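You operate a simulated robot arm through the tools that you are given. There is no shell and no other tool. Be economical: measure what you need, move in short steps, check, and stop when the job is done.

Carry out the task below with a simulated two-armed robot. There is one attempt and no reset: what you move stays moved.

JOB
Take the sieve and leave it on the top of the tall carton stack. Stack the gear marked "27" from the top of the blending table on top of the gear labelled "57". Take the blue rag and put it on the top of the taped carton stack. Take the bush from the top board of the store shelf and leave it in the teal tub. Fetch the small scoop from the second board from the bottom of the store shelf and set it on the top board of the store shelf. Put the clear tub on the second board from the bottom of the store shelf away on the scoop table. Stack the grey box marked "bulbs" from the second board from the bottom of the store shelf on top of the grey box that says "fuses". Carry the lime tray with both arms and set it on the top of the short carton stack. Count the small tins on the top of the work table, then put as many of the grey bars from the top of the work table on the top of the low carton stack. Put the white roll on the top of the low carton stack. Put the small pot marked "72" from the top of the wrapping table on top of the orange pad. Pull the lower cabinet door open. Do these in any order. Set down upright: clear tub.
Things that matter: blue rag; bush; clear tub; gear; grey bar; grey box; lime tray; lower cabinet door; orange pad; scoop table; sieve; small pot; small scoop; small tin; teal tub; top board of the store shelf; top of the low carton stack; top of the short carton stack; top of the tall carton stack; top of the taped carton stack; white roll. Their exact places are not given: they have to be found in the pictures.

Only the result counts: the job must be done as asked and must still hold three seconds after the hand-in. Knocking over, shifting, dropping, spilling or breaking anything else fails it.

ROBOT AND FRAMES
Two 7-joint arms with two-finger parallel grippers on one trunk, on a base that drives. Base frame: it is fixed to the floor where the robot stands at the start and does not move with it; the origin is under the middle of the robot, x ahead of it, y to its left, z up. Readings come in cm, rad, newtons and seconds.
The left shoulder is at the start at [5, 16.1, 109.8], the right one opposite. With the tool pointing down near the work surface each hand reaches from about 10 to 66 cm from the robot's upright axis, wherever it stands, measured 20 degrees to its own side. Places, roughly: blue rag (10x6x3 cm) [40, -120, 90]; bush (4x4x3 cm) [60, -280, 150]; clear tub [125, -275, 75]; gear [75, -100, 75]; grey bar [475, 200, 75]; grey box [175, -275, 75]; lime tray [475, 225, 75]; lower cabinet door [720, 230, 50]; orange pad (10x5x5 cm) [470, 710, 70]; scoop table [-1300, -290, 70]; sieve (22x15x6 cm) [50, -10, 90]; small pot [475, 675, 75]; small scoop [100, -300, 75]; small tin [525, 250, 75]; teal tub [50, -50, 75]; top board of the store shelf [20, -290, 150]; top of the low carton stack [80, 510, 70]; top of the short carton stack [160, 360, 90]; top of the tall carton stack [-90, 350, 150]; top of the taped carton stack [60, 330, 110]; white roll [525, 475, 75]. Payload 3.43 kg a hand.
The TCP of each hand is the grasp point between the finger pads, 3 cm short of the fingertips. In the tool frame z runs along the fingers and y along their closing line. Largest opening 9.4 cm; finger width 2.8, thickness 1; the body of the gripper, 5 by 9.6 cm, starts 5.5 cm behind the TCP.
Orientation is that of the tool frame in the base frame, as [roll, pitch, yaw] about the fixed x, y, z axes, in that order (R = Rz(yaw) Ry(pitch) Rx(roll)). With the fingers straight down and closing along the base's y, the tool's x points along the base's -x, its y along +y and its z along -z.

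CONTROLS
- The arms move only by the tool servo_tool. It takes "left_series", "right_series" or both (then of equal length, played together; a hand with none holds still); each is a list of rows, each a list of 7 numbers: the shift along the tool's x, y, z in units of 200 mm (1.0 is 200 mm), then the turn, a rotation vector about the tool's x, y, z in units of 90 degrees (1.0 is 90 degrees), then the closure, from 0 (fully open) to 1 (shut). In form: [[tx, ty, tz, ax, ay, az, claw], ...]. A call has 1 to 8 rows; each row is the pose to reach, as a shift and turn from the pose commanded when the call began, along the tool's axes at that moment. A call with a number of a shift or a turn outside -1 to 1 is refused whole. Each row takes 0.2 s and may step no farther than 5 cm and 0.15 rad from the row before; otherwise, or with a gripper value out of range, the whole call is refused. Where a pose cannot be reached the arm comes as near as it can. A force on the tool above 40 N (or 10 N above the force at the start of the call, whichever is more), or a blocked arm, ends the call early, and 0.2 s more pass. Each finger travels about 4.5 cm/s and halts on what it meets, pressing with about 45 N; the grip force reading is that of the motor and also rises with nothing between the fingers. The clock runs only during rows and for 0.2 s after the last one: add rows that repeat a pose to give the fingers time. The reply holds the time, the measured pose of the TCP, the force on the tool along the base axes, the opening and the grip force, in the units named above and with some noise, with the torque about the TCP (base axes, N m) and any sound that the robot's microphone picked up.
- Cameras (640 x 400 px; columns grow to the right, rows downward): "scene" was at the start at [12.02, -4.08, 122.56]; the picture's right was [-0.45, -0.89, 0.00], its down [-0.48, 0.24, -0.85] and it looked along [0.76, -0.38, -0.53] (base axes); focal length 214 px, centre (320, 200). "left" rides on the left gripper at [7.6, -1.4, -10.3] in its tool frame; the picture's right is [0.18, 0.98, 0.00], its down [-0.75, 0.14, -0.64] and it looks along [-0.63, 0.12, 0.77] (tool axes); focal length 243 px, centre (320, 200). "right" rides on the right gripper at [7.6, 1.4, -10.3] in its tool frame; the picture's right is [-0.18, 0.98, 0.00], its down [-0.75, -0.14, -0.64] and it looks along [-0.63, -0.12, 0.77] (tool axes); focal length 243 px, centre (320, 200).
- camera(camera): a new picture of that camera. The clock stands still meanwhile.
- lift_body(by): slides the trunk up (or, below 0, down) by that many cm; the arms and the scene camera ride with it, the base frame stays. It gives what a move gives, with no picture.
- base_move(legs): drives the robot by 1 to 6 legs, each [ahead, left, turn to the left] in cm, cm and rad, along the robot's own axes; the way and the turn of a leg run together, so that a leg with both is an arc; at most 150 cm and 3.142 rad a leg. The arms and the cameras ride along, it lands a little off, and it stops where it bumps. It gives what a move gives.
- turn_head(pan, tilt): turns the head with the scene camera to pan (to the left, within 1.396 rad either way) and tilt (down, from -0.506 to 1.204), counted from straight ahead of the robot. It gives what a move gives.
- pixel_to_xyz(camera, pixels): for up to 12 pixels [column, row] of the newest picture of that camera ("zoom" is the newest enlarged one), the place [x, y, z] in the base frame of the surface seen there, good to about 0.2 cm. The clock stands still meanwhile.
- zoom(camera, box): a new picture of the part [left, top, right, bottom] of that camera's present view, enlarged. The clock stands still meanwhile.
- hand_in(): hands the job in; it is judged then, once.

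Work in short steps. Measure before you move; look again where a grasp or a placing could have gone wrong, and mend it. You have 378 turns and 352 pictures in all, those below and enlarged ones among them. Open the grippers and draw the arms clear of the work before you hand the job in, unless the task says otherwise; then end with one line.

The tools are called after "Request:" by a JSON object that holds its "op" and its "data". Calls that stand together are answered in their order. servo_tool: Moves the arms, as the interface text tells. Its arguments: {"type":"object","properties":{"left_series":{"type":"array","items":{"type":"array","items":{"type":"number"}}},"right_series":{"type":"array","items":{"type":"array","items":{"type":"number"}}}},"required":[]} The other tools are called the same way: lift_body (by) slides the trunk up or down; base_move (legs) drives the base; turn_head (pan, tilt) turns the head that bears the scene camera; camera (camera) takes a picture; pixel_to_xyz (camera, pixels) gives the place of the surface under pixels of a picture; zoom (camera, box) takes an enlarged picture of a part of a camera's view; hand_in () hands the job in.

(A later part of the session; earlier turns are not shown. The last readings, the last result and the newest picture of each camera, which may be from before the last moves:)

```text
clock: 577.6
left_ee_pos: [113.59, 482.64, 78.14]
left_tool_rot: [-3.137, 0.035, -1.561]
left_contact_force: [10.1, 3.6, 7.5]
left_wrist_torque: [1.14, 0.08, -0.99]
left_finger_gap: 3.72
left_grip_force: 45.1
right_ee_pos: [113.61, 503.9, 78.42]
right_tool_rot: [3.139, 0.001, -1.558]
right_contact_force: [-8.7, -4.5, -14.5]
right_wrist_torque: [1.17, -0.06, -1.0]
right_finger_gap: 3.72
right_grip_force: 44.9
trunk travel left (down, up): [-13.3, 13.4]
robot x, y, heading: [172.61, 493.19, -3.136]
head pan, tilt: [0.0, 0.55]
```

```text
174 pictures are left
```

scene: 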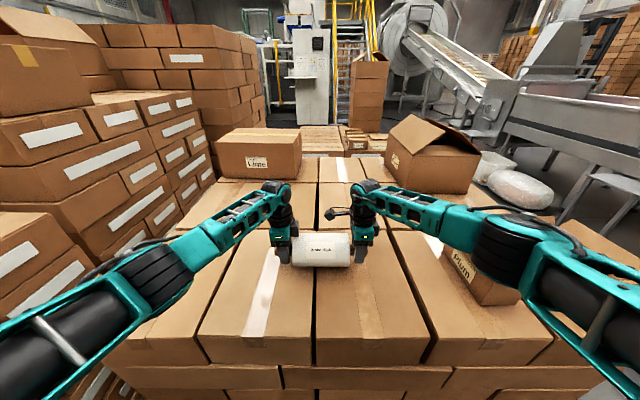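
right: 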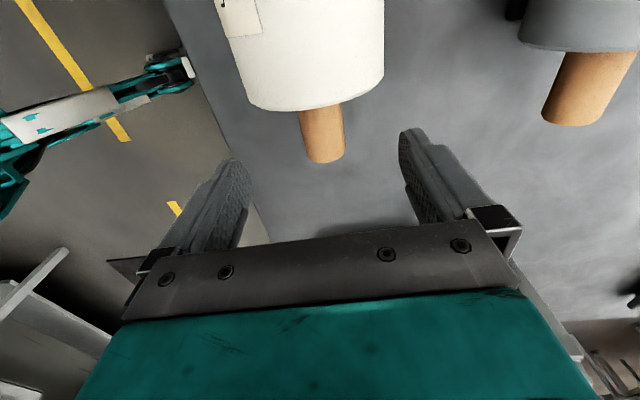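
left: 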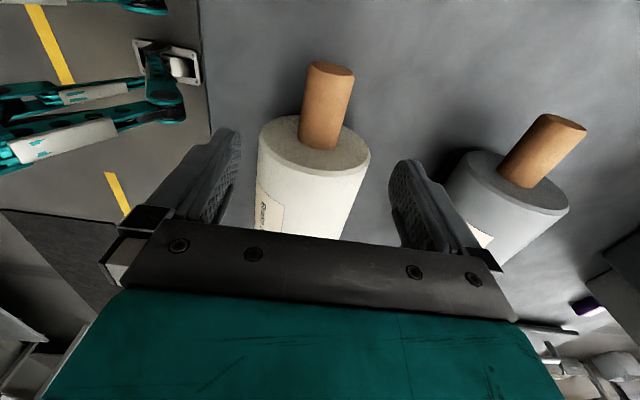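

Request:
{"op": "pixel_to_xyz", "data": {"camera": "scene", "pixels": [[500, 272], [480, 285], [465, 262], [455, 245], [520, 225], [540, 280]]}}

Request:
{"op": "lift_body", "data": {"by": -1.2}}

```text
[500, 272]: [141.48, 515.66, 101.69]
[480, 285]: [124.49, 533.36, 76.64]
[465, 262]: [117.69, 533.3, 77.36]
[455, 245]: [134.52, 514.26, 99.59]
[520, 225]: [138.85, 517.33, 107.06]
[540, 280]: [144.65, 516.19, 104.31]
```

```text
clock: 578.2
left_ee_pos: [113.55, 482.6, 76.93]
left_tool_rot: [-3.138, 0.035, -1.561]
left_contact_force: [8.1, 5.7, 8.8]
left_wrist_torque: [0.84, 0.06, -0.82]
left_finger_gap: 3.72
left_grip_force: 44.9
right_ee_pos: [113.74, 503.99, 77.23]
right_tool_rot: [3.137, -0.002, -1.556]
right_contact_force: [-9.2, -3.6, -11.6]
right_wrist_torque: [0.92, -0.07, -0.94]
right_finger_gap: 3.72
right_grip_force: 44.6
trunk travel left (down, up): [-12.1, 14.6]
robot x, y, heading: [172.6, 493.19, -3.134]
head pan, tilt: [0.0, 0.55]
```

Request:
{"op": "lift_body", "data": {"by": -0.3}}

Request:
{"op": "servo_tool", "data": {"left_series": [[0, 0, 0, 0, 0, 0, 0.9], [0, 0, 0, 0, 0, 0, 0.6], [0, 0, 0, 0, 0, 0, 0.3], [0, 0, 0, 0, 0, 0, 0], [0, 0, 0, 0, 0, 0, 0]], "right_series": [[0, 0, 0, 0, 0, 0, 0.9], [0, 0, 0, 0, 0, 0, 0.6], [0, 0, 0, 0, 0, 0, 0.3], [0, 0, 0, 0, 0, 0, 0], [0, 0, 0, 0, 0, 0, 0]]}}

Request:
{"op": "camera", "data": {"camera": "left"}}

```text
clock: 578.7
left_ee_pos: [113.5, 482.68, 77.0]
left_tool_rot: [3.138, 0.031, -1.56]
left_contact_force: [6.1, 4.1, 19.5]
left_wrist_torque: [-0.39, -0.01, -0.73]
left_finger_gap: 3.73
left_grip_force: 45.4
right_ee_pos: [113.72, 503.92, 77.31]
right_tool_rot: [3.136, -0.003, -1.56]
right_contact_force: [-8.9, -2.6, 0.8]
right_wrist_torque: [0.2, 0.07, -0.91]
right_finger_gap: 3.73
right_grip_force: 45.2
trunk travel left (down, up): [-11.8, 14.9]
robot x, y, heading: [172.8, 493.15, -3.141]
head pan, tilt: [0.0, 0.55]
```

```text
clock: 579.9
left_ee_pos: [113.7, 482.61, 76.64]
left_tool_rot: [-3.137, 0.035, -1.559]
left_contact_force: [-0.2, 0.2, -0.8]
left_wrist_torque: [-0.01, 0.01, 0.02]
left_finger_gap: 9.4
left_grip_force: 0.0
right_ee_pos: [113.56, 504.08, 76.93]
right_tool_rot: [3.138, 0.0, -1.557]
right_contact_force: [0.1, -0.4, -0.5]
right_wrist_torque: [-0.03, 0.03, 0.0]
right_finger_gap: 9.4
right_grip_force: 0.1
trunk travel left (down, up): [-11.8, 14.9]
robot x, y, heading: [172.44, 492.7, -3.141]
head pan, tilt: [0.0, 0.55]
```

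```text
173 pictures are left
```

left: 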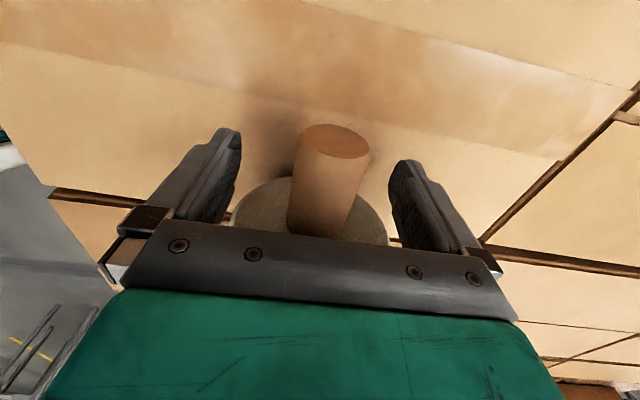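

Raise straight up and verify the roll stays.

Request:
{"op": "lift_body", "data": {"by": 14.9}}

Request:
{"op": "camera", "data": {"camera": "scene"}}

Request:
{"op": "pixel_to_xyz", "data": {"camera": "scene", "pixels": [[320, 290], [320, 275], [320, 305]]}}

```text
clock: 581.6
left_ee_pos: [113.74, 482.55, 91.48]
left_tool_rot: [-3.137, 0.035, -1.558]
left_contact_force: [-0.9, -0.4, -1.0]
left_wrist_torque: [-0.03, 0.03, -0.02]
left_finger_gap: 9.39
left_grip_force: 0.1
right_ee_pos: [113.64, 503.94, 91.8]
right_tool_rot: [3.14, 0.002, -1.555]
right_contact_force: [-0.4, -0.5, 0.3]
right_wrist_torque: [-0.03, 0.02, -0.01]
right_finger_gap: 9.39
right_grip_force: 0.1
trunk travel left (down, up): [-26.7, 0.0]
robot x, y, heading: [172.56, 493.15, -3.134]
head pan, tilt: [0.0, 0.55]
```

```text
172 pictures are left
```

scene: 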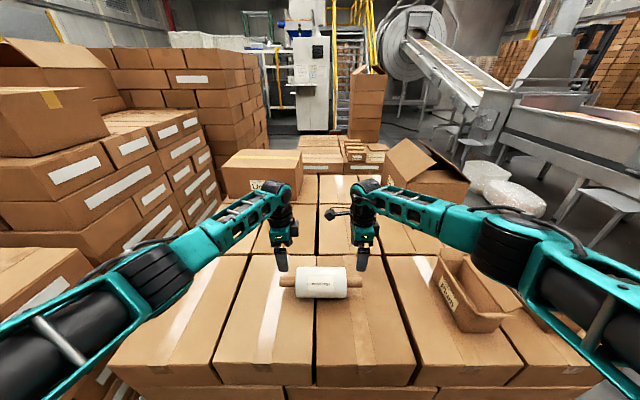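

```text
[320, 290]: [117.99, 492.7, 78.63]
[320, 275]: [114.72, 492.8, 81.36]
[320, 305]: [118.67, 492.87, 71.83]
```

Roll stable. Back off, re-orient both hands and go to the wrapping table's near side.

Request:
{"op": "base_move", "data": {"legs": [[-120, 0, 0]]}}

Request:
{"op": "servo_tool", "data": {"left_series": [[0, 0.0, 0, 0, 0, -0.09, 0], [0, 0, 0, 0, 0, -0.18, 0], [0, 0, 0, 0, 0, -0.27, 0], [0, 0, 0, 0, 0, -0.36, 0], [0, 0, 0, 0, 0, -0.45, 0], [0.1, 0, 0, 0, 0, -0.53, 0]], "right_series": [[0, 0.0, 0, 0, 0, -0.09, 0], [0, 0, 0, 0, 0, -0.18, 0], [0, 0, 0, 0, 0, -0.27, 0], [0, 0, 0, 0, 0, -0.36, 0], [0, 0, 0, 0, 0, -0.45, 0], [-0.1, 0, 0, 0, 0, -0.53, 0]]}}

Request:
{"op": "servo_tool", "data": {"left_series": [[0, 0.1, 0, 0, 0, -0.09, 0], [0, 0.2, 0, 0, 0, -0.18, 0], [0, 0.3, 0, 0, 0, -0.27, 0], [0, 0.4, 0, 0, 0, -0.36, 0], [0, 0.5, 0, 0, 0, -0.46, 0]], "right_series": [[0, -0.1, 0, 0, 0, -0.09, 0], [0, -0.2, 0, 0, 0, -0.18, 0], [0, -0.3, 0, 0, 0, -0.27, 0], [0, -0.4, 0, 0, 0, -0.36, 0], [0, -0.5, 0, 0, 0, -0.46, 0]]}}

Request:
{"op": "base_move", "data": {"legs": [[0, 0, 3.135]]}}

Request:
{"op": "turn_head", "data": {"pan": 0.6, "tilt": 0.35}}

Request:
{"op": "camera", "data": {"camera": "scene"}}

```text
clock: 587.8
left_ee_pos: [234.29, 483.34, 91.52]
left_tool_rot: [-3.137, 0.034, -1.552]
left_contact_force: [-0.4, -0.4, -0.8]
left_wrist_torque: [0.01, 0.05, 0.01]
left_finger_gap: 9.39
left_grip_force: 0.1
right_ee_pos: [234.22, 504.68, 91.73]
right_tool_rot: [3.139, -0.002, -1.55]
right_contact_force: [-0.2, -0.9, -0.5]
right_wrist_torque: [0.02, 0.0, 0.0]
right_finger_gap: 9.38
right_grip_force: 0.1
trunk travel left (down, up): [-26.7, 0.0]
robot x, y, heading: [293.42, 494.51, -3.126]
head pan, tilt: [0.0, 0.55]
```

```text
clock: 589.2
left_ee_pos: [234.42, 481.17, 91.3]
left_tool_rot: [-3.113, 0.022, -0.716]
left_contact_force: [-0.2, -1.4, 0.2]
left_wrist_torque: [0.02, -0.01, -0.03]
left_finger_gap: 9.41
left_grip_force: 0.0
right_ee_pos: [233.93, 506.6, 91.58]
right_tool_rot: [3.14, 0.003, -0.715]
right_contact_force: [0.1, 0.5, -0.2]
right_wrist_torque: [0.02, 0.0, -0.02]
right_finger_gap: 9.41
right_grip_force: 0.0
trunk travel left (down, up): [-26.7, 0.0]
robot x, y, heading: [293.28, 494.37, -3.131]
head pan, tilt: [0.0, 0.55]
```

```text
refused: row 5 steps farther than a row can; nothing moved
```

```text
clock: 597.1
left_ee_pos: [350.62, 513.3, 91.22]
left_tool_rot: [-3.114, 0.019, 2.526]
left_contact_force: [-0.3, -0.1, -0.1]
left_wrist_torque: [-0.01, 0.01, 0.01]
left_finger_gap: 9.4
left_grip_force: 0.1
right_ee_pos: [353.56, 488.1, 91.65]
right_tool_rot: [3.14, 0.001, 2.529]
right_contact_force: [0.4, 0.2, 0.1]
right_wrist_torque: [-0.05, -0.01, -0.01]
right_finger_gap: 9.39
right_grip_force: 0.1
trunk travel left (down, up): [-26.7, 0.0]
robot x, y, heading: [292.88, 493.97, 0.122]
head pan, tilt: [0.0, 0.55]
```

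```text
clock: 598.1
left_ee_pos: [350.66, 513.43, 91.23]
left_tool_rot: [-3.113, 0.019, 2.526]
left_contact_force: [0.0, -0.1, 0.0]
left_wrist_torque: [0.03, 0.03, 0.02]
left_finger_gap: 9.41
left_grip_force: 0.0
right_ee_pos: [353.63, 488.04, 91.69]
right_tool_rot: [3.139, 0.002, 2.527]
right_contact_force: [0.3, 0.5, -0.4]
right_wrist_torque: [0.0, 0.04, 0.03]
right_finger_gap: 9.41
right_grip_force: 0.2
trunk travel left (down, up): [-26.7, 0.0]
robot x, y, heading: [293.49, 494.52, 0.119]
head pan, tilt: [0.6, 0.351]
```

```text
171 pictures are left
```

scene: 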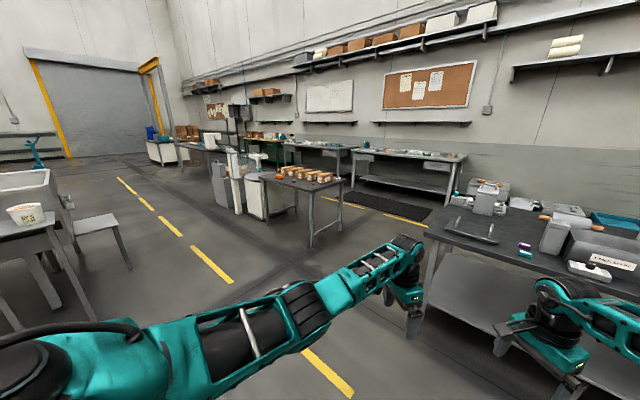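

Request:
{"op": "servo_tool", "data": {"left_series": [[0, 0.1, 0, 0, 0, -0.09, 0], [0, 0.2, 0, 0, 0, -0.18, 0], [0, 0.3, 0, 0, 0, -0.27, 0], [0, 0.4, 0, 0, 0, -0.36, 0], [0, 0.5, 0, 0, 0, -0.45, 0]], "right_series": [[0.05, -0.1, 0, 0, 0, -0.09, 0], [0.1, -0.2, 0, 0, 0, -0.18, 0], [0.15, -0.3, 0, 0, 0, -0.27, 0], [0.2, -0.4, 0, 0, 0, -0.36, 0], [0.25, -0.5, 0, 0, 0, -0.45, 0]]}}

Request:
{"op": "base_move", "data": {"legs": [[0, 0, -0.12], [0, 130, 0], [0, 67, 0], [80, 0, 0]]}}

Request:
{"op": "turn_head", "data": {"pan": 0.0, "tilt": 0.55}}

Request:
{"op": "camera", "data": {"camera": "scene"}}

```text
clock: 599.3
left_ee_pos: [353.67, 521.47, 91.54]
left_tool_rot: [-3.107, -0.004, -3.051]
left_contact_force: [0.2, -0.4, 0.3]
left_wrist_torque: [-0.03, -0.03, -0.02]
left_finger_gap: 9.41
left_grip_force: 0.1
left hand out of reach, approached as far as the arm can: row 4, 5
right_ee_pos: [343.61, 482.51, 91.73]
right_tool_rot: [3.141, 0.005, -3.045]
right_contact_force: [-0.2, 0.7, -0.6]
right_wrist_torque: [0.0, -0.02, 0.02]
right_finger_gap: 9.38
right_grip_force: 0.1
trunk travel left (down, up): [-26.7, 0.0]
robot x, y, heading: [292.97, 494.34, 0.119]
head pan, tilt: [0.6, 0.351]
```

```text
clock: 621.1
left_ee_pos: [430.75, 713.62, 91.51]
left_tool_rot: [-3.106, -0.003, -3.138]
left_contact_force: [0.5, 0.5, -0.5]
left_wrist_torque: [-0.01, 0.01, 0.03]
left_finger_gap: 9.38
left_grip_force: 0.0
right_ee_pos: [417.31, 675.77, 91.6]
right_tool_rot: [3.141, 0.001, -3.135]
right_contact_force: [-0.6, -0.1, 1.4]
right_wrist_torque: [0.0, 0.02, 0.01]
right_finger_gap: 9.4
right_grip_force: 0.1
trunk travel left (down, up): [-26.7, 0.0]
robot x, y, heading: [368.01, 691.99, 0.03]
head pan, tilt: [0.6, 0.351]
```

```text
clock: 622.1
left_ee_pos: [430.71, 713.6, 91.54]
left_tool_rot: [-3.107, -0.004, -3.138]
left_contact_force: [-0.8, -0.7, 0.1]
left_wrist_torque: [-0.03, 0.0, 0.03]
left_finger_gap: 9.41
left_grip_force: 0.1
right_ee_pos: [417.27, 675.87, 91.57]
right_tool_rot: [3.141, 0.005, -3.135]
right_contact_force: [0.7, -0.4, -0.1]
right_wrist_torque: [0.0, 0.0, -0.01]
right_finger_gap: 9.4
right_grip_force: 0.0
trunk travel left (down, up): [-26.7, 0.0]
robot x, y, heading: [368.29, 691.67, 0.03]
head pan, tilt: [0.0, 0.55]
```

```text
170 pictures are left
```

scene: 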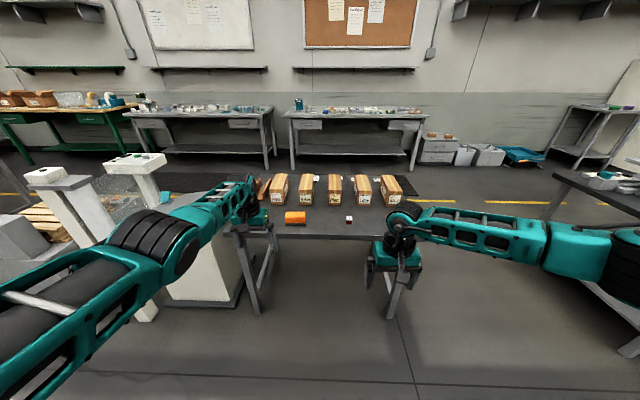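

Request:
{"op": "zoom", "data": {"camera": "scene", "box": [250, 165, 430, 255]}}

Request:
{"op": "pixel_to_xyz", "data": {"camera": "zoom", "pixels": [[160, 185], [125, 180], [195, 180], [160, 205], [345, 188], [335, 190], [356, 190], [348, 180], [348, 205], [250, 220]]}}

Request:
{"op": "camera", "data": {"camera": "right"}}

```text
3.56 times, centred on (340, 210) of scene
```

zoom: 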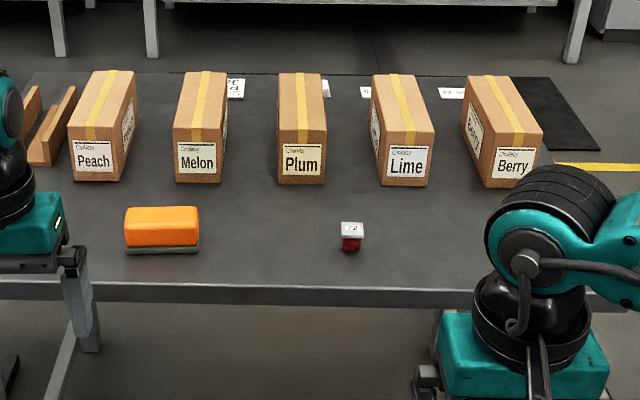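

```text
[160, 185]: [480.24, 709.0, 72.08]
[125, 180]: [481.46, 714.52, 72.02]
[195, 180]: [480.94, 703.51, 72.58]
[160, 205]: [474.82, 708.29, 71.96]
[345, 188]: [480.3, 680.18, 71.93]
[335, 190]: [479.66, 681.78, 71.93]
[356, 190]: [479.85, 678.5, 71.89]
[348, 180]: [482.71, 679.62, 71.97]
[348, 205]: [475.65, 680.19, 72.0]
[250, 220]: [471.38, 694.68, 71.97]
```

```text
168 pictures are left
```

right: 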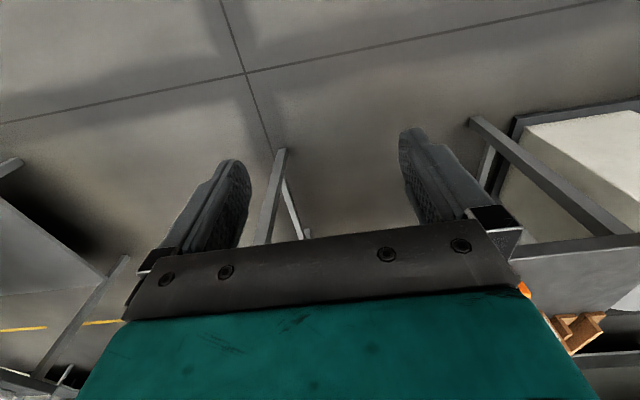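

Request:
{"op": "zoom", "data": {"camera": "scene", "box": [280, 205, 360, 245]}}

Request:
{"op": "pixel_to_xyz", "data": {"camera": "zoom", "pixels": [[549, 110], [549, 92], [527, 100], [571, 100], [549, 140], [549, 160], [120, 60], [120, 100], [50, 60], [190, 60], [120, 130], [120, 28]]}}

```text
8.00 times, centred on (320, 225) of scene
```

zoom: 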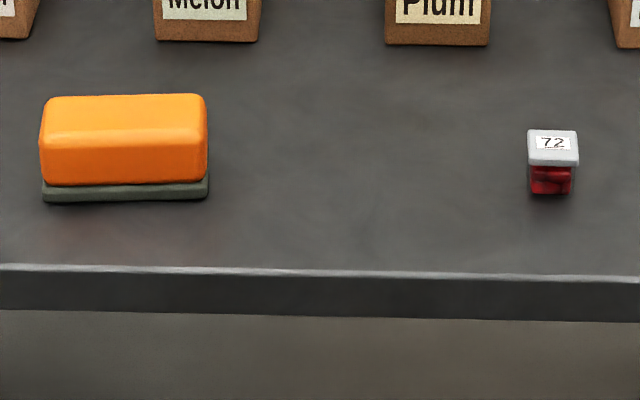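

```text
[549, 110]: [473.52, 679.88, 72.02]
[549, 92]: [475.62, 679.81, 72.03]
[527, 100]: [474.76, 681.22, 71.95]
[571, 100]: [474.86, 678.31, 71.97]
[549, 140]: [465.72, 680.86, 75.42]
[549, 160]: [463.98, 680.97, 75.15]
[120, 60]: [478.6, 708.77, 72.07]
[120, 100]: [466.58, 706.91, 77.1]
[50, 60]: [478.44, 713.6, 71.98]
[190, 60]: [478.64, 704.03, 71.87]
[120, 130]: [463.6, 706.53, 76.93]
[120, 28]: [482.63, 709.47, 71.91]
```

Request:
{"op": "pixel_to_xyz", "data": {"camera": "zoom", "pixels": [[46, 115], [203, 115], [120, 97], [120, 150], [120, 195], [531, 145], [576, 150], [552, 131], [552, 190]]}}

Request:
{"op": "lift_body", "data": {"by": -10}}

```text
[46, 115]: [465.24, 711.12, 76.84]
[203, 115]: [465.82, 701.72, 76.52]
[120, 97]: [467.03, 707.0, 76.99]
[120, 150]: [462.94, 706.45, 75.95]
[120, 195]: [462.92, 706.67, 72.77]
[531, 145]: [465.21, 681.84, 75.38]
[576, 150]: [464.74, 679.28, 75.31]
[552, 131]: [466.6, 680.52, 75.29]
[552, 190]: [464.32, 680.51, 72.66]
```

```text
clock: 623.4
left_ee_pos: [430.66, 713.73, 81.55]
left_tool_rot: [-3.106, -0.003, -3.137]
left_contact_force: [-0.2, -0.7, -0.6]
left_wrist_torque: [-0.02, 0.02, 0.0]
left_finger_gap: 9.4
left_grip_force: 0.2
right_ee_pos: [417.27, 675.79, 81.72]
right_tool_rot: [3.141, 0.004, -3.135]
right_contact_force: [-0.5, -0.1, 0.5]
right_wrist_torque: [0.02, 0.0, 0.0]
right_finger_gap: 9.4
right_grip_force: 0.0
trunk travel left (down, up): [-16.7, 10.0]
robot x, y, heading: [368.02, 691.68, 0.031]
head pan, tilt: [0.0, 0.55]
```

Pot 72 centre (465.4,680.6), pad centre (465,706.4), top 77. Raise the left hand and drive in.

Request:
{"op": "servo_tool", "data": {"left_series": [[0.1, 0, -0.2, 0, 0, 0, 0], [0.2, 0, -0.4, 0, 0, 0, 0], [0.3, 0, -0.6, 0, 0, 0, 0], [0.4, 0, -0.8, 0, 0, 0, 0]], "right_series": [[0, 0, -0.05, 0, 0, 0, 0.1], [0, 0, -0.1, 0, 0, 0, 0.2], [0, 0, -0.15, 0, 0, 0, 0.3], [0, 0, -0.2, 0, 0, 0, 0.36]]}}

Request:
{"op": "base_move", "data": {"legs": [[0, 0, -0.031], [46, 6, 0]]}}

Request:
{"op": "camera", "data": {"camera": "right"}}

```text
clock: 624.4
left_ee_pos: [422.62, 714.3, 97.65]
left_tool_rot: [-3.109, -0.006, -3.136]
left_contact_force: [-0.4, 0.4, -0.1]
left_wrist_torque: [0.02, 0.01, 0.0]
left_finger_gap: 9.39
left_grip_force: 0.0
right_ee_pos: [417.19, 675.83, 85.72]
right_tool_rot: [3.141, 0.002, -3.134]
right_contact_force: [-0.7, -0.6, 0.2]
right_wrist_torque: [0.01, 0.01, 0.03]
right_finger_gap: 6.03
right_grip_force: 0.0
trunk travel left (down, up): [-16.7, 10.0]
robot x, y, heading: [368.4, 691.52, 0.033]
head pan, tilt: [0.0, 0.55]
```

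```text
clock: 627.5
left_ee_pos: [468.61, 718.04, 97.48]
left_tool_rot: [-3.107, -0.002, 3.107]
left_contact_force: [-0.3, -0.4, 0.1]
left_wrist_torque: [-0.01, -0.01, 0.01]
left_finger_gap: 9.39
left_grip_force: 0.1
right_ee_pos: [461.74, 679.9, 85.57]
right_tool_rot: [3.14, 0.003, 3.111]
right_contact_force: [-0.5, -0.1, 0.0]
right_wrist_torque: [-0.05, -0.01, 0.02]
right_finger_gap: 6.02
right_grip_force: 0.0
trunk travel left (down, up): [-16.7, 10.0]
robot x, y, heading: [413.23, 697.95, -0.005]
head pan, tilt: [0.0, 0.55]
```

```text
166 pictures are left
```

right: 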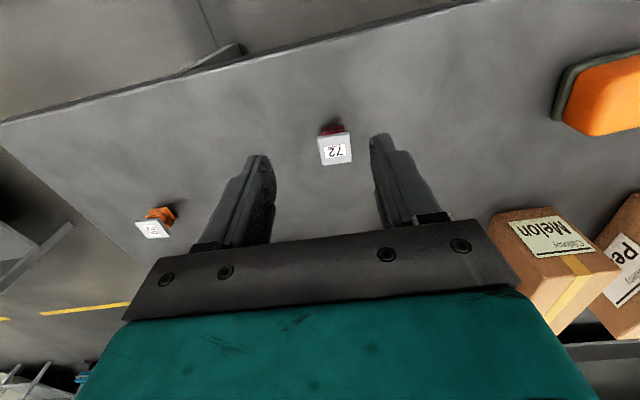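

Request:
{"op": "pixel_to_xyz", "data": {"camera": "right", "pixels": [[335, 150], [318, 150], [352, 150], [335, 134], [335, 165]]}}

```text
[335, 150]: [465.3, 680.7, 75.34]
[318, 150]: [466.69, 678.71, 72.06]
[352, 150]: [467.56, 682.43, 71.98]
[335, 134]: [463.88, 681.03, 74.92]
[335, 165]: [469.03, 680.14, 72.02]
```

Request:
{"op": "servo_tool", "data": {"right_series": [[-0.09, 0.02, 0, 0, 0, 0, 0.36], [-0.1765, 0.043, 0, 0, 0, 0, 0.36], [-0.1765, 0.043, 0.2, 0, 0, 0, 0.36], [-0.1765, 0.043, 0.4, 0, 0, 0, 0.36], [-0.1765, 0.043, 0.505, 0, 0, 0, 0.36], [-0.1765, 0.043, 0.505, 0, 0, 0, 0.36]]}}

Request:
{"op": "camera", "data": {"camera": "right"}}

```text
clock: 628.9
left_ee_pos: [468.6, 718.2, 97.56]
left_tool_rot: [-3.105, -0.004, 3.109]
left_contact_force: [0.8, 0.4, -0.2]
left_wrist_torque: [-0.04, -0.01, 0.02]
left_finger_gap: 9.41
left_grip_force: 0.0
right_ee_pos: [465.43, 680.6, 75.75]
right_tool_rot: [3.141, 0.004, 3.112]
right_contact_force: [-0.5, 0.3, 0.2]
right_wrist_torque: [-0.01, 0.01, 0.0]
right_finger_gap: 6.01
right_grip_force: 0.1
trunk travel left (down, up): [-16.7, 10.0]
robot x, y, heading: [413.15, 697.54, -0.005]
head pan, tilt: [0.0, 0.55]
```

```text
165 pictures are left
```

right: 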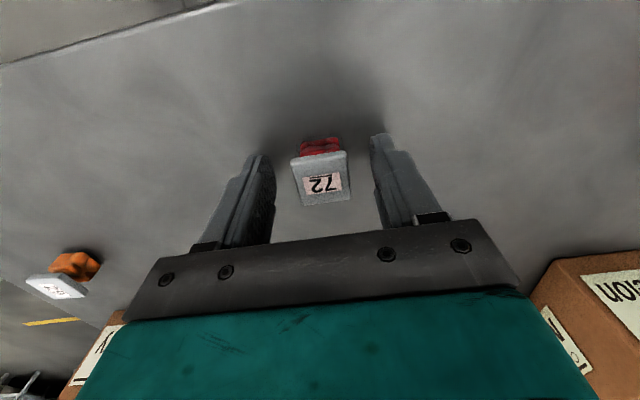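

Request:
{"op": "servo_tool", "data": {"right_series": [[0, 0, 0, 0, 0, 0, 0.6], [0, 0, 0, 0, 0, 0, 0.8], [0, 0, 0, 0, 0, 0, 1], [0, 0, 0, 0, 0, 0, 1], [0, 0, 0, 0, 0, 0, 1]]}}

Request:
{"op": "servo_tool", "data": {"right_series": [[0, 0, -0.15, 0, 0, 0, 1], [0, 0, -0.35, 0, 0, 0, 1], [0, 0, -0.55, 0, 0, 0, 1]]}}

Request:
{"op": "base_move", "data": {"legs": [[0, 25.8, 0]]}}

Request:
{"op": "camera", "data": {"camera": "right"}}

```text
clock: 630.1
left_ee_pos: [468.62, 718.26, 97.49]
left_tool_rot: [-3.107, -0.003, 3.109]
left_contact_force: [0.2, 0.7, 0.0]
left_wrist_torque: [-0.03, -0.01, -0.04]
left_finger_gap: 9.4
left_grip_force: 0.1
right_ee_pos: [465.3, 680.63, 75.73]
right_tool_rot: [3.141, 0.003, 3.112]
right_contact_force: [0.4, -0.4, 2.2]
right_wrist_torque: [-0.01, -0.02, 0.03]
right_finger_gap: 2.82
right_grip_force: 44.3
trunk travel left (down, up): [-16.7, 10.0]
robot x, y, heading: [412.88, 697.4, -0.005]
head pan, tilt: [0.0, 0.55]
```

```text
clock: 630.9
left_ee_pos: [468.59, 718.36, 97.63]
left_tool_rot: [-3.106, -0.004, 3.11]
left_contact_force: [-0.2, 0.7, 1.2]
left_wrist_torque: [0.0, -0.02, 0.0]
left_finger_gap: 9.4
left_grip_force: 0.0
right_ee_pos: [465.19, 680.6, 86.6]
right_tool_rot: [3.141, 0.002, 3.113]
right_contact_force: [-0.4, 0.4, 0.5]
right_wrist_torque: [-0.03, -0.01, -0.01]
right_finger_gap: 2.85
right_grip_force: 44.4
trunk travel left (down, up): [-16.7, 10.0]
robot x, y, heading: [413.25, 697.8, -0.007]
head pan, tilt: [0.0, 0.55]
```

```text
clock: 633.8
left_ee_pos: [468.81, 743.95, 97.66]
left_tool_rot: [-3.107, -0.003, 3.105]
left_contact_force: [0.1, -0.4, 0.1]
left_wrist_torque: [-0.01, 0.02, 0.0]
left_finger_gap: 9.39
left_grip_force: 0.0
right_ee_pos: [465.18, 706.07, 86.55]
right_tool_rot: [3.141, 0.001, 3.109]
right_contact_force: [0.0, 0.0, 0.2]
right_wrist_torque: [-0.01, 0.01, 0.01]
right_finger_gap: 2.86
right_grip_force: 45.4
trunk travel left (down, up): [-16.7, 10.0]
robot x, y, heading: [413.37, 723.41, -0.008]
head pan, tilt: [0.0, 0.55]
```

```text
164 pictures are left
```

right: 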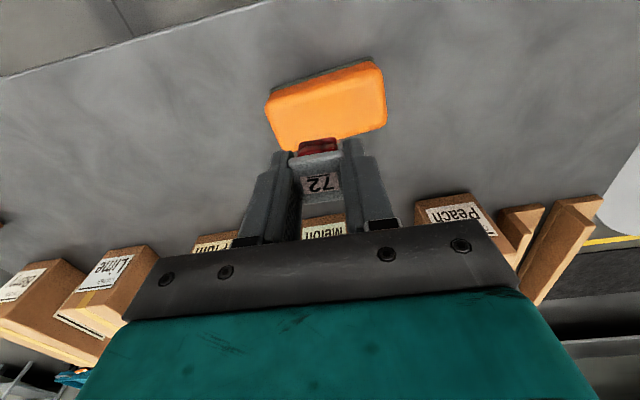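

Request:
{"op": "servo_tool", "data": {"right_series": [[0, 0.01, 0.1, 0, 0, 0, 1], [0, 0.015, 0.2, 0, 0, 0, 1], [0, 0.015, 0.28, 0, 0, 0, 1], [0, 0.015, 0.28, 0, 0, 0, 0.85], [0, 0.015, 0.28, 0, 0, 0, 0.6], [0, 0.015, 0.28, 0, 0, 0, 0.36], [0, 0.015, 0.28, 0, 0, 0, 0.36]]}}

Request:
{"op": "servo_tool", "data": {"right_series": [[0, 0, -0.1, 0, 0, 0, 0.36], [0, 0, -0.3, 0, 0, 0, 0.36], [0, 0, -0.5, 0, 0, 0, 0.36], [0, 0, -0.7, 0, 0, 0, 0]]}}

Request:
{"op": "camera", "data": {"camera": "right"}}

```text
clock: 635.4
left_ee_pos: [468.82, 743.88, 97.65]
left_tool_rot: [-3.107, -0.003, 3.106]
left_contact_force: [-0.2, 0.0, 0.6]
left_wrist_torque: [0.01, 0.0, 0.0]
left_finger_gap: 9.41
left_grip_force: 0.0
right_ee_pos: [465.3, 706.34, 80.98]
right_tool_rot: [-3.142, 0.001, 3.108]
right_contact_force: [-0.6, 0.2, -0.2]
right_wrist_torque: [0.02, 0.0, 0.0]
right_finger_gap: 6.0
right_grip_force: 0.1
trunk travel left (down, up): [-16.7, 10.0]
robot x, y, heading: [413.27, 723.31, -0.005]
head pan, tilt: [0.0, 0.55]
```

```text
clock: 636.4
left_ee_pos: [468.84, 743.73, 97.68]
left_tool_rot: [-3.107, -0.002, 3.103]
left_contact_force: [0.8, 0.2, -0.1]
left_wrist_torque: [0.0, 0.02, -0.01]
left_finger_gap: 9.39
left_grip_force: 0.1
right_ee_pos: [465.48, 706.3, 94.93]
right_tool_rot: [3.141, 0.004, 3.107]
right_contact_force: [-0.3, 0.4, -0.6]
right_wrist_torque: [0.0, 0.02, 0.04]
right_finger_gap: 9.38
right_grip_force: 1.2
trunk travel left (down, up): [-16.7, 10.0]
robot x, y, heading: [413.76, 723.32, -0.01]
head pan, tilt: [0.0, 0.55]
```

```text
163 pictures are left
```

right: 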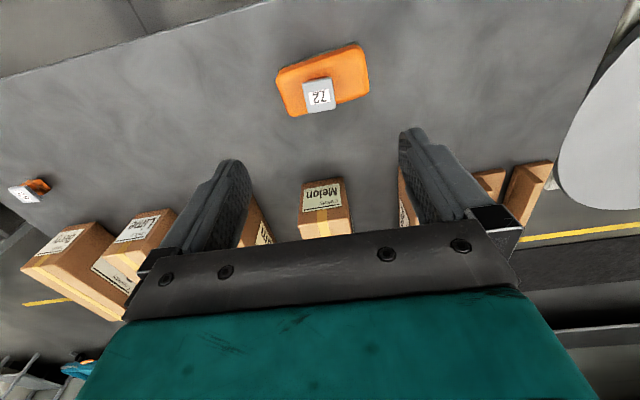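

Request:
{"op": "zoom", "data": {"camera": "right", "box": [260, 35, 380, 125]}}

Request:
{"op": "pixel_to_xyz", "data": {"camera": "zoom", "pixels": [[320, 260], [200, 200], [470, 150], [320, 200], [300, 330]]}}

```text
4.44 times, centred on (320, 80) of right
```

zoom: 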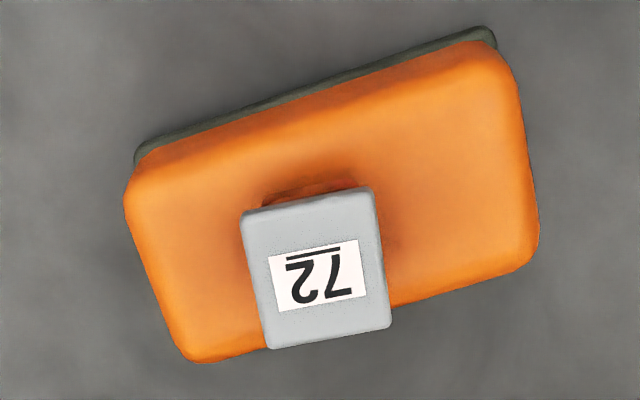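

```text
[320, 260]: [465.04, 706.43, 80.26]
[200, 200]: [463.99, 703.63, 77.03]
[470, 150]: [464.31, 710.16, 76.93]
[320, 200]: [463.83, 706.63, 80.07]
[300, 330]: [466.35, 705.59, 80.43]
```

Pot placed on the pad. Head to the work table's near side for the bars.

Request:
{"op": "base_move", "data": {"legs": [[-25, 0, 0.008], [0, -128, 0], [0, -128, 0], [0, -128, 0], [0, -125, 0]]}}

Request:
{"op": "turn_head", "data": {"pan": 0.0, "tilt": 0.7}}

Request:
{"op": "camera", "data": {"camera": "scene"}}

```text
clock: 682.2
left_ee_pos: [437.84, 234.52, 97.6]
left_tool_rot: [-3.108, -0.005, 3.102]
left_contact_force: [-0.8, -0.3, -0.2]
left_wrist_torque: [0.02, 0.01, 0.02]
left_finger_gap: 9.42
left_grip_force: 0.1
right_ee_pos: [434.4, 197.18, 94.91]
right_tool_rot: [3.141, 0.003, 3.107]
right_contact_force: [-0.8, 0.0, -0.9]
right_wrist_torque: [0.0, 0.0, 0.01]
right_finger_gap: 9.39
right_grip_force: 0.1
trunk travel left (down, up): [-16.7, 10.0]
robot x, y, heading: [382.19, 214.1, -0.012]
head pan, tilt: [0.0, 0.55]
```

```text
clock: 682.9
left_ee_pos: [437.73, 234.53, 97.62]
left_tool_rot: [-3.106, -0.003, 3.103]
left_contact_force: [-0.1, -0.6, 0.6]
left_wrist_torque: [-0.01, 0.0, -0.05]
left_finger_gap: 9.4
left_grip_force: 0.2
right_ee_pos: [434.47, 197.0, 95.07]
right_tool_rot: [3.141, 0.005, 3.108]
right_contact_force: [0.7, -0.2, -0.6]
right_wrist_torque: [0.0, 0.0, 0.0]
right_finger_gap: 9.4
right_grip_force: 0.1
trunk travel left (down, up): [-16.7, 10.0]
robot x, y, heading: [382.67, 214.53, -0.013]
head pan, tilt: [0.0, 0.7]
```

```text
161 pictures are left
```

scene: 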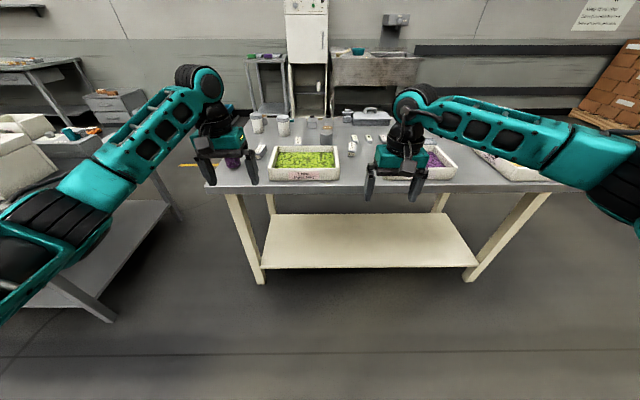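

Request:
{"op": "lift_body", "data": {"by": 8}}

Request:
{"op": "base_move", "data": {"legs": [[30, 0, 0.012]]}}

Request:
{"op": "camera", "data": {"camera": "right"}}

Request:
{"op": "camera", "data": {"camera": "left"}}

```text
clock: 684.1
left_ee_pos: [437.91, 234.57, 105.64]
left_tool_rot: [-3.105, -0.003, 3.102]
left_contact_force: [0.9, -0.1, 0.3]
left_wrist_torque: [0.0, -0.03, 0.03]
left_finger_gap: 9.41
left_grip_force: 0.0
right_ee_pos: [434.39, 197.04, 103.0]
right_tool_rot: [-3.141, 0.001, 3.11]
right_contact_force: [0.1, 0.2, 0.3]
right_wrist_torque: [0.03, 0.01, 0.0]
right_finger_gap: 9.41
right_grip_force: 0.0
trunk travel left (down, up): [-24.7, 2.0]
robot x, y, heading: [382.51, 214.19, -0.011]
head pan, tilt: [0.0, 0.7]
```

```text
clock: 686.1
left_ee_pos: [466.88, 235.18, 105.58]
left_tool_rot: [-3.107, -0.004, 3.117]
left_contact_force: [-0.3, 1.0, -0.7]
left_wrist_torque: [0.01, 0.02, 0.01]
left_finger_gap: 9.44
left_grip_force: 0.2
right_ee_pos: [463.85, 197.66, 102.95]
right_tool_rot: [-3.141, 0.001, 3.12]
right_contact_force: [0.0, -0.4, -0.7]
right_wrist_torque: [0.0, 0.01, -0.02]
right_finger_gap: 9.4
right_grip_force: 0.1
trunk travel left (down, up): [-24.7, 2.0]
robot x, y, heading: [411.57, 213.95, 0.003]
head pan, tilt: [0.0, 0.7]
```

```text
160 pictures are left
```

right: 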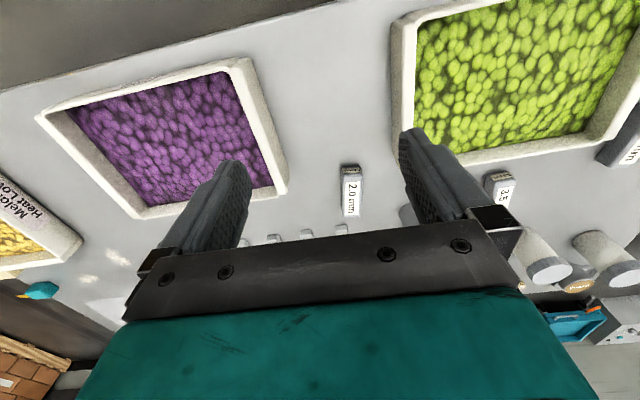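

```text
159 pictures are left
```

left: 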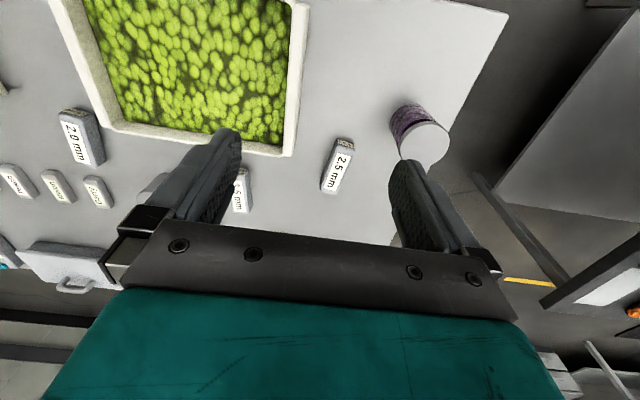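

Request:
{"op": "zoom", "data": {"camera": "right", "box": [320, 155, 390, 225]}}

Request:
{"op": "pixel_to_xyz", "data": {"camera": "right", "pixels": [[343, 178], [361, 178], [361, 212], [344, 214], [352, 195], [352, 166]]}}

Request:
{"op": "zoom", "data": {"camera": "left", "box": [300, 125, 370, 205]}}

Request:
{"op": "pixel_to_xyz", "data": {"camera": "left", "pixels": [[336, 145], [354, 148], [336, 190], [320, 185], [338, 167], [345, 140]]}}

```text
5.71 times, centred on (355, 190) of right
```

zoom: 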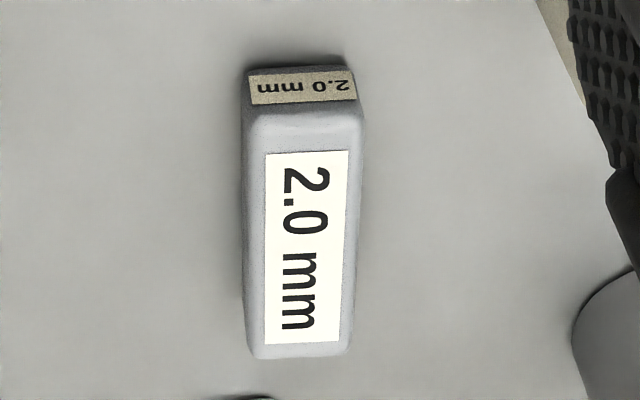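

```text
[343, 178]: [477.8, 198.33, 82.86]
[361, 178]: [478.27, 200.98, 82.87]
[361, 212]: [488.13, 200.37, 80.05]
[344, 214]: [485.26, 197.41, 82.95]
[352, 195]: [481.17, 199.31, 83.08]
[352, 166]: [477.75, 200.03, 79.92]
```

```text
5.00 times, centred on (335, 165) of left
```

zoom: 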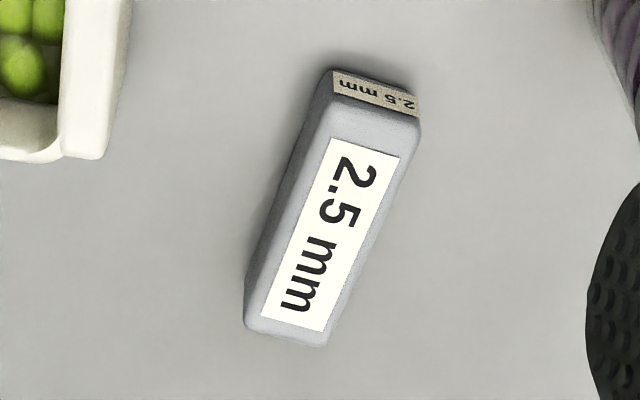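

```text
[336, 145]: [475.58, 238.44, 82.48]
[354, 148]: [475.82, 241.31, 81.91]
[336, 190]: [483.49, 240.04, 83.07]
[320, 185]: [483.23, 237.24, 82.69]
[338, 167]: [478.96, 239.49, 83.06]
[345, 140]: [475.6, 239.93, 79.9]
```

Request:
{"op": "pixel_to_xyz", "data": {"camera": "left", "pixels": [[405, 125], [395, 120], [425, 145], [403, 150], [240, 190], [295, 150]]}}

Request:
{"op": "base_move", "data": {"legs": [[11, 0, 0]]}}

```text
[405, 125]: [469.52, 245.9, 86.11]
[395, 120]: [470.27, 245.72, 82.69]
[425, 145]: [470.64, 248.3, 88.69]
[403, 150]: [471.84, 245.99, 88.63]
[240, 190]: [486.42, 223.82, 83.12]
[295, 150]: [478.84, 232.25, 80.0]
```

```text
clock: 687.3
left_ee_pos: [477.65, 235.4, 105.61]
left_tool_rot: [-3.106, -0.006, 3.12]
left_contact_force: [0.5, 0.4, -0.7]
left_wrist_torque: [-0.02, 0.0, -0.02]
left_finger_gap: 9.37
left_grip_force: 0.0
right_ee_pos: [475.08, 197.81, 102.87]
right_tool_rot: [-3.141, 0.001, 3.125]
right_contact_force: [-0.4, 0.5, -0.6]
right_wrist_torque: [0.03, 0.02, 0.0]
right_finger_gap: 9.41
right_grip_force: 0.0
trunk travel left (down, up): [-24.7, 2.0]
robot x, y, heading: [422.74, 214.12, 0.005]
head pan, tilt: [0.0, 0.7]
```

Request:
{"op": "servo_tool", "data": {"left_series": [[-0.045, 0.1, 0, 0, 0, 0, 0.2], [-0.089, 0.2, 0.1, 0, 0, 0, 0.36], [-0.089, 0.215, 0.3, 0, 0, 0, 0.36], [-0.089, 0.22, 0.5, 0, 0, 0, 0.36], [-0.089, 0.225, 0.7, 0, 0, 0, 0.36], [-0.089, 0.23, 0.85, 0, 0, 0, 0.36]], "right_series": [[-0.15, 0.04, 0, 0, 0, 0, 0.2], [-0.308, 0.08, 0.1, 0, 0, 0, 0.36], [-0.308, 0.08, 0.3, 0, 0, 0, 0.36], [-0.308, 0.08, 0.5, 0, 0, 0, 0.36], [-0.308, 0.08, 0.65, 0, 0, 0, 0.36], [-0.308, 0.08, 0.75, 0, 0, 0, 0.36]]}}

Request:
{"op": "camera", "data": {"camera": "left"}}

Request:
{"op": "camera", "data": {"camera": "right"}}

```text
clock: 688.7
left_ee_pos: [479.74, 239.76, 88.12]
left_tool_rot: [-3.106, -0.003, 3.122]
left_contact_force: [0.3, 0.2, -1.1]
left_wrist_torque: [0.01, 0.03, 0.0]
left_finger_gap: 6.02
left_grip_force: 0.0
right_ee_pos: [481.18, 199.32, 87.93]
right_tool_rot: [-3.141, 0.002, 3.122]
right_contact_force: [-0.2, 0.7, -0.1]
right_wrist_torque: [-0.01, 0.02, -0.02]
right_finger_gap: 6.02
right_grip_force: 0.1
trunk travel left (down, up): [-24.7, 2.0]
robot x, y, heading: [422.62, 213.63, 0.008]
head pan, tilt: [0.0, 0.7]
```

```text
156 pictures are left
```

left: 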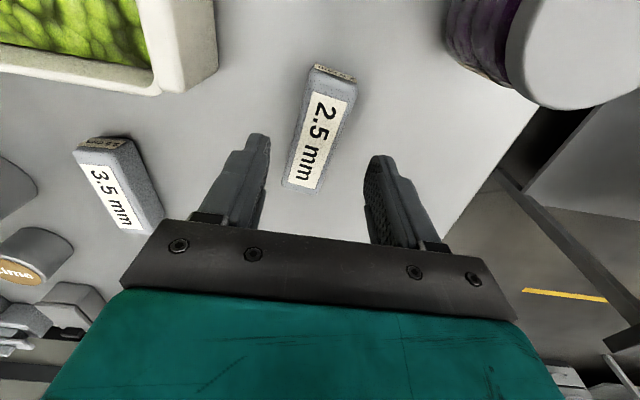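

```text
155 pictures are left
```

right: 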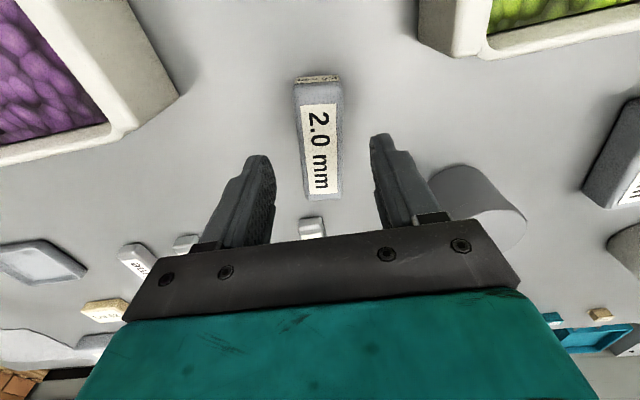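

Request:
{"op": "servo_tool", "data": {"left_series": [[0, 0, 0.12, 0, 0, 0, 0.36], [0, 0, 0.235, 0, 0, 0, 0.36], [0, 0, 0.235, 0, 0, 0, 0.7], [0, 0, 0.235, 0, 0, 0, 1], [0, 0, 0.235, 0, 0, 0, 1], [0, 0, 0.235, 0, 0, 0, 1]], "right_series": [[0, 0, 0.12, 0, 0, 0, 0.36], [0, 0, 0.23, 0, 0, 0, 0.36], [0, 0, 0.23, 0, 0, 0, 0.7], [0, 0, 0.23, 0, 0, 0, 1], [0, 0, 0.23, 0, 0, 0, 1], [0, 0, 0.23, 0, 0, 0, 1]]}}

Request:
{"op": "servo_tool", "data": {"left_series": [[0, 0, -0.15, 0, 0, 0, 1], [0, 0, -0.35, 0, 0, 0, 1], [0, 0, -0.55, 0, 0, 0, 1], [0, 0, -0.75, 0, 0, 0, 1]], "right_series": [[0, 0, -0.15, 0, 0, 0, 1], [0, 0, -0.35, 0, 0, 0, 1], [0, 0, -0.55, 0, 0, 0, 1], [0, 0, -0.75, 0, 0, 0, 1]]}}

Request:
{"op": "camera", "data": {"camera": "scene"}}

```text
clock: 690.1
left_ee_pos: [479.52, 239.4, 83.6]
left_tool_rot: [-3.107, -0.005, 3.118]
left_contact_force: [0.5, 0.0, 0.4]
left_wrist_torque: [0.0, -0.03, -0.04]
left_finger_gap: 3.1
left_grip_force: 44.5
right_ee_pos: [481.14, 199.27, 83.6]
right_tool_rot: [-3.14, 0.006, 3.123]
right_contact_force: [1.4, 0.6, 6.8]
right_wrist_torque: [0.07, -0.01, -0.07]
right_finger_gap: 3.11
right_grip_force: 45.3
trunk travel left (down, up): [-24.7, 2.0]
robot x, y, heading: [422.78, 214.36, 0.007]
head pan, tilt: [0.0, 0.7]
```

```text
clock: 691.1
left_ee_pos: [479.68, 239.68, 99.1]
left_tool_rot: [-3.106, -0.003, 3.121]
left_contact_force: [-0.3, -0.5, -0.9]
left_wrist_torque: [0.0, 0.02, 0.01]
left_finger_gap: 3.12
left_grip_force: 44.6
right_ee_pos: [481.03, 199.32, 98.61]
right_tool_rot: [-3.141, 0.002, 3.124]
right_contact_force: [-0.7, -0.4, -1.3]
right_wrist_torque: [0.02, 0.02, 0.02]
right_finger_gap: 3.1
right_grip_force: 44.6
trunk travel left (down, up): [-24.7, 2.0]
robot x, y, heading: [422.61, 213.81, 0.004]
head pan, tilt: [0.0, 0.7]
```

```text
154 pictures are left
```

scene: 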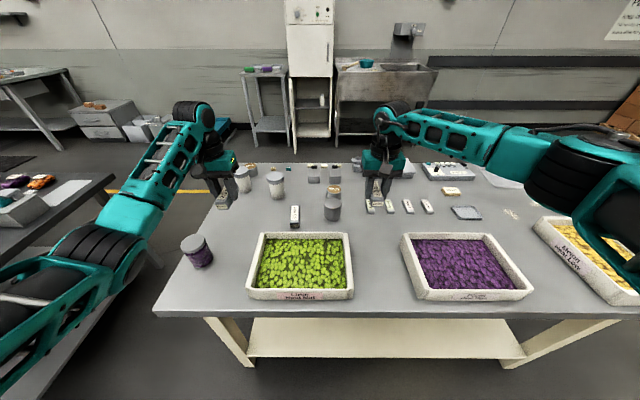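

Both bars held. While here, inspect the lime tray.

Request:
{"op": "zoom", "data": {"camera": "scene", "box": [235, 222, 365, 308]}}

Request:
{"op": "pixel_to_xyz", "data": {"camera": "zoom", "pixels": [[125, 60], [65, 340], [540, 65], [570, 340], [330, 70], [110, 200], [330, 200], [580, 200], [90, 200], [55, 200], [550, 200], [320, 380]]}}

```text
4.65 times, centred on (300, 265) of scene
```

zoom: 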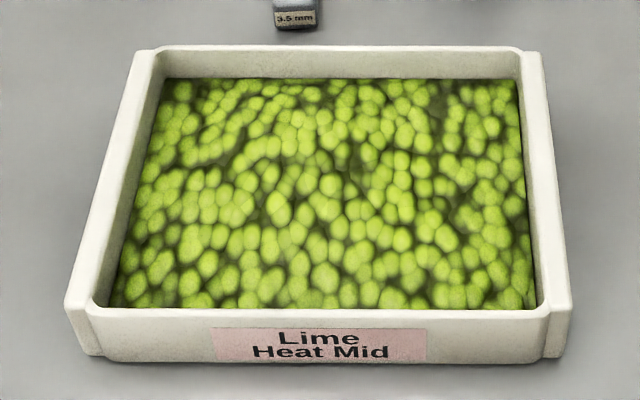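

```text
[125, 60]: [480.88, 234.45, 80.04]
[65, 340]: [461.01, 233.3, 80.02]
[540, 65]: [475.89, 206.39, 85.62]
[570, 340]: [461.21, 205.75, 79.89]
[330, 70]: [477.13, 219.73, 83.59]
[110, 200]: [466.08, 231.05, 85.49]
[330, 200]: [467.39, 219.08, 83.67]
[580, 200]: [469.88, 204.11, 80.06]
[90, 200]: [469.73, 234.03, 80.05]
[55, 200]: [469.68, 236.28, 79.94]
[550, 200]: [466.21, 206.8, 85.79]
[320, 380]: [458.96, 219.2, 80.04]
```

Carry both bars to the low stack.

Request:
{"op": "base_move", "data": {"legs": [[-95, 0, 0], [0, 0, 3.136], [0, -120, 0], [0, -118, 0], [95, 0, 0]]}}

Request:
{"op": "turn_head", "data": {"pan": 0.0, "tilt": 0.5}}

Request:
{"op": "camera", "data": {"camera": "scene"}}

```text
clock: 729.0
left_ee_pos: [176.31, 432.56, 98.87]
left_tool_rot: [-3.107, -0.002, -0.033]
left_contact_force: [-0.3, -1.5, -0.7]
left_wrist_torque: [0.0, 0.0, -0.02]
left_finger_gap: 3.11
left_grip_force: 44.4
right_ee_pos: [175.37, 472.89, 98.47]
right_tool_rot: [-3.14, 0.002, -0.028]
right_contact_force: [-0.5, 0.9, -0.3]
right_wrist_torque: [-0.03, 0.01, -0.03]
right_finger_gap: 3.08
right_grip_force: 45.1
trunk travel left (down, up): [-24.7, 2.0]
robot x, y, heading: [233.44, 457.7, 3.136]
head pan, tilt: [0.0, 0.7]
```

```text
clock: 729.8
left_ee_pos: [176.3, 432.53, 98.99]
left_tool_rot: [-3.107, -0.002, -0.034]
left_contact_force: [0.3, 0.2, -0.5]
left_wrist_torque: [0.01, -0.02, -0.02]
left_finger_gap: 3.11
left_grip_force: 44.8
right_ee_pos: [175.37, 472.89, 98.46]
right_tool_rot: [3.141, 0.003, -0.029]
right_contact_force: [-0.6, 0.4, -1.8]
right_wrist_torque: [0.0, -0.01, -0.01]
right_finger_gap: 3.09
right_grip_force: 44.8
trunk travel left (down, up): [-24.7, 2.0]
robot x, y, heading: [233.53, 457.41, 3.135]
head pan, tilt: [0.0, 0.499]
```

```text
152 pictures are left
```

scene: 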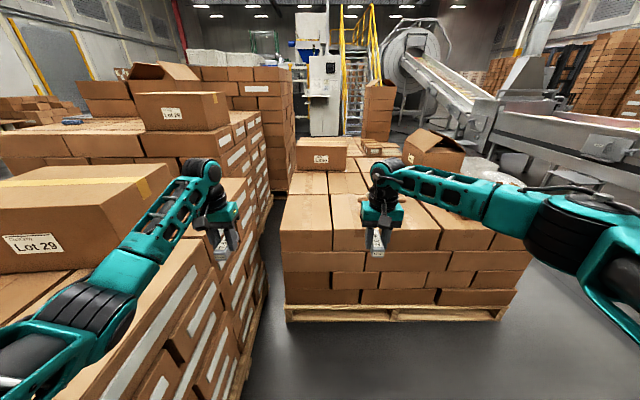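

Request:
{"op": "pixel_to_xyz", "data": {"camera": "scene", "pixels": [[283, 225], [283, 195], [340, 235], [430, 225], [330, 190], [200, 250], [60, 205], [150, 180], [145, 215], [130, 280], [300, 215]]}}

```text
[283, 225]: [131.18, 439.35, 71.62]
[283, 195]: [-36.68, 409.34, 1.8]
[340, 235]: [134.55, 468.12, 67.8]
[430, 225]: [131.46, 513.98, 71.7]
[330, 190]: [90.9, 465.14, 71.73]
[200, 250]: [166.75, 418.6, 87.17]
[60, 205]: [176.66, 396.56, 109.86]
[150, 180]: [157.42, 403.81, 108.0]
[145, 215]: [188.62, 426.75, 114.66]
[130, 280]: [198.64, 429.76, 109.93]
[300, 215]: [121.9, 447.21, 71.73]
```

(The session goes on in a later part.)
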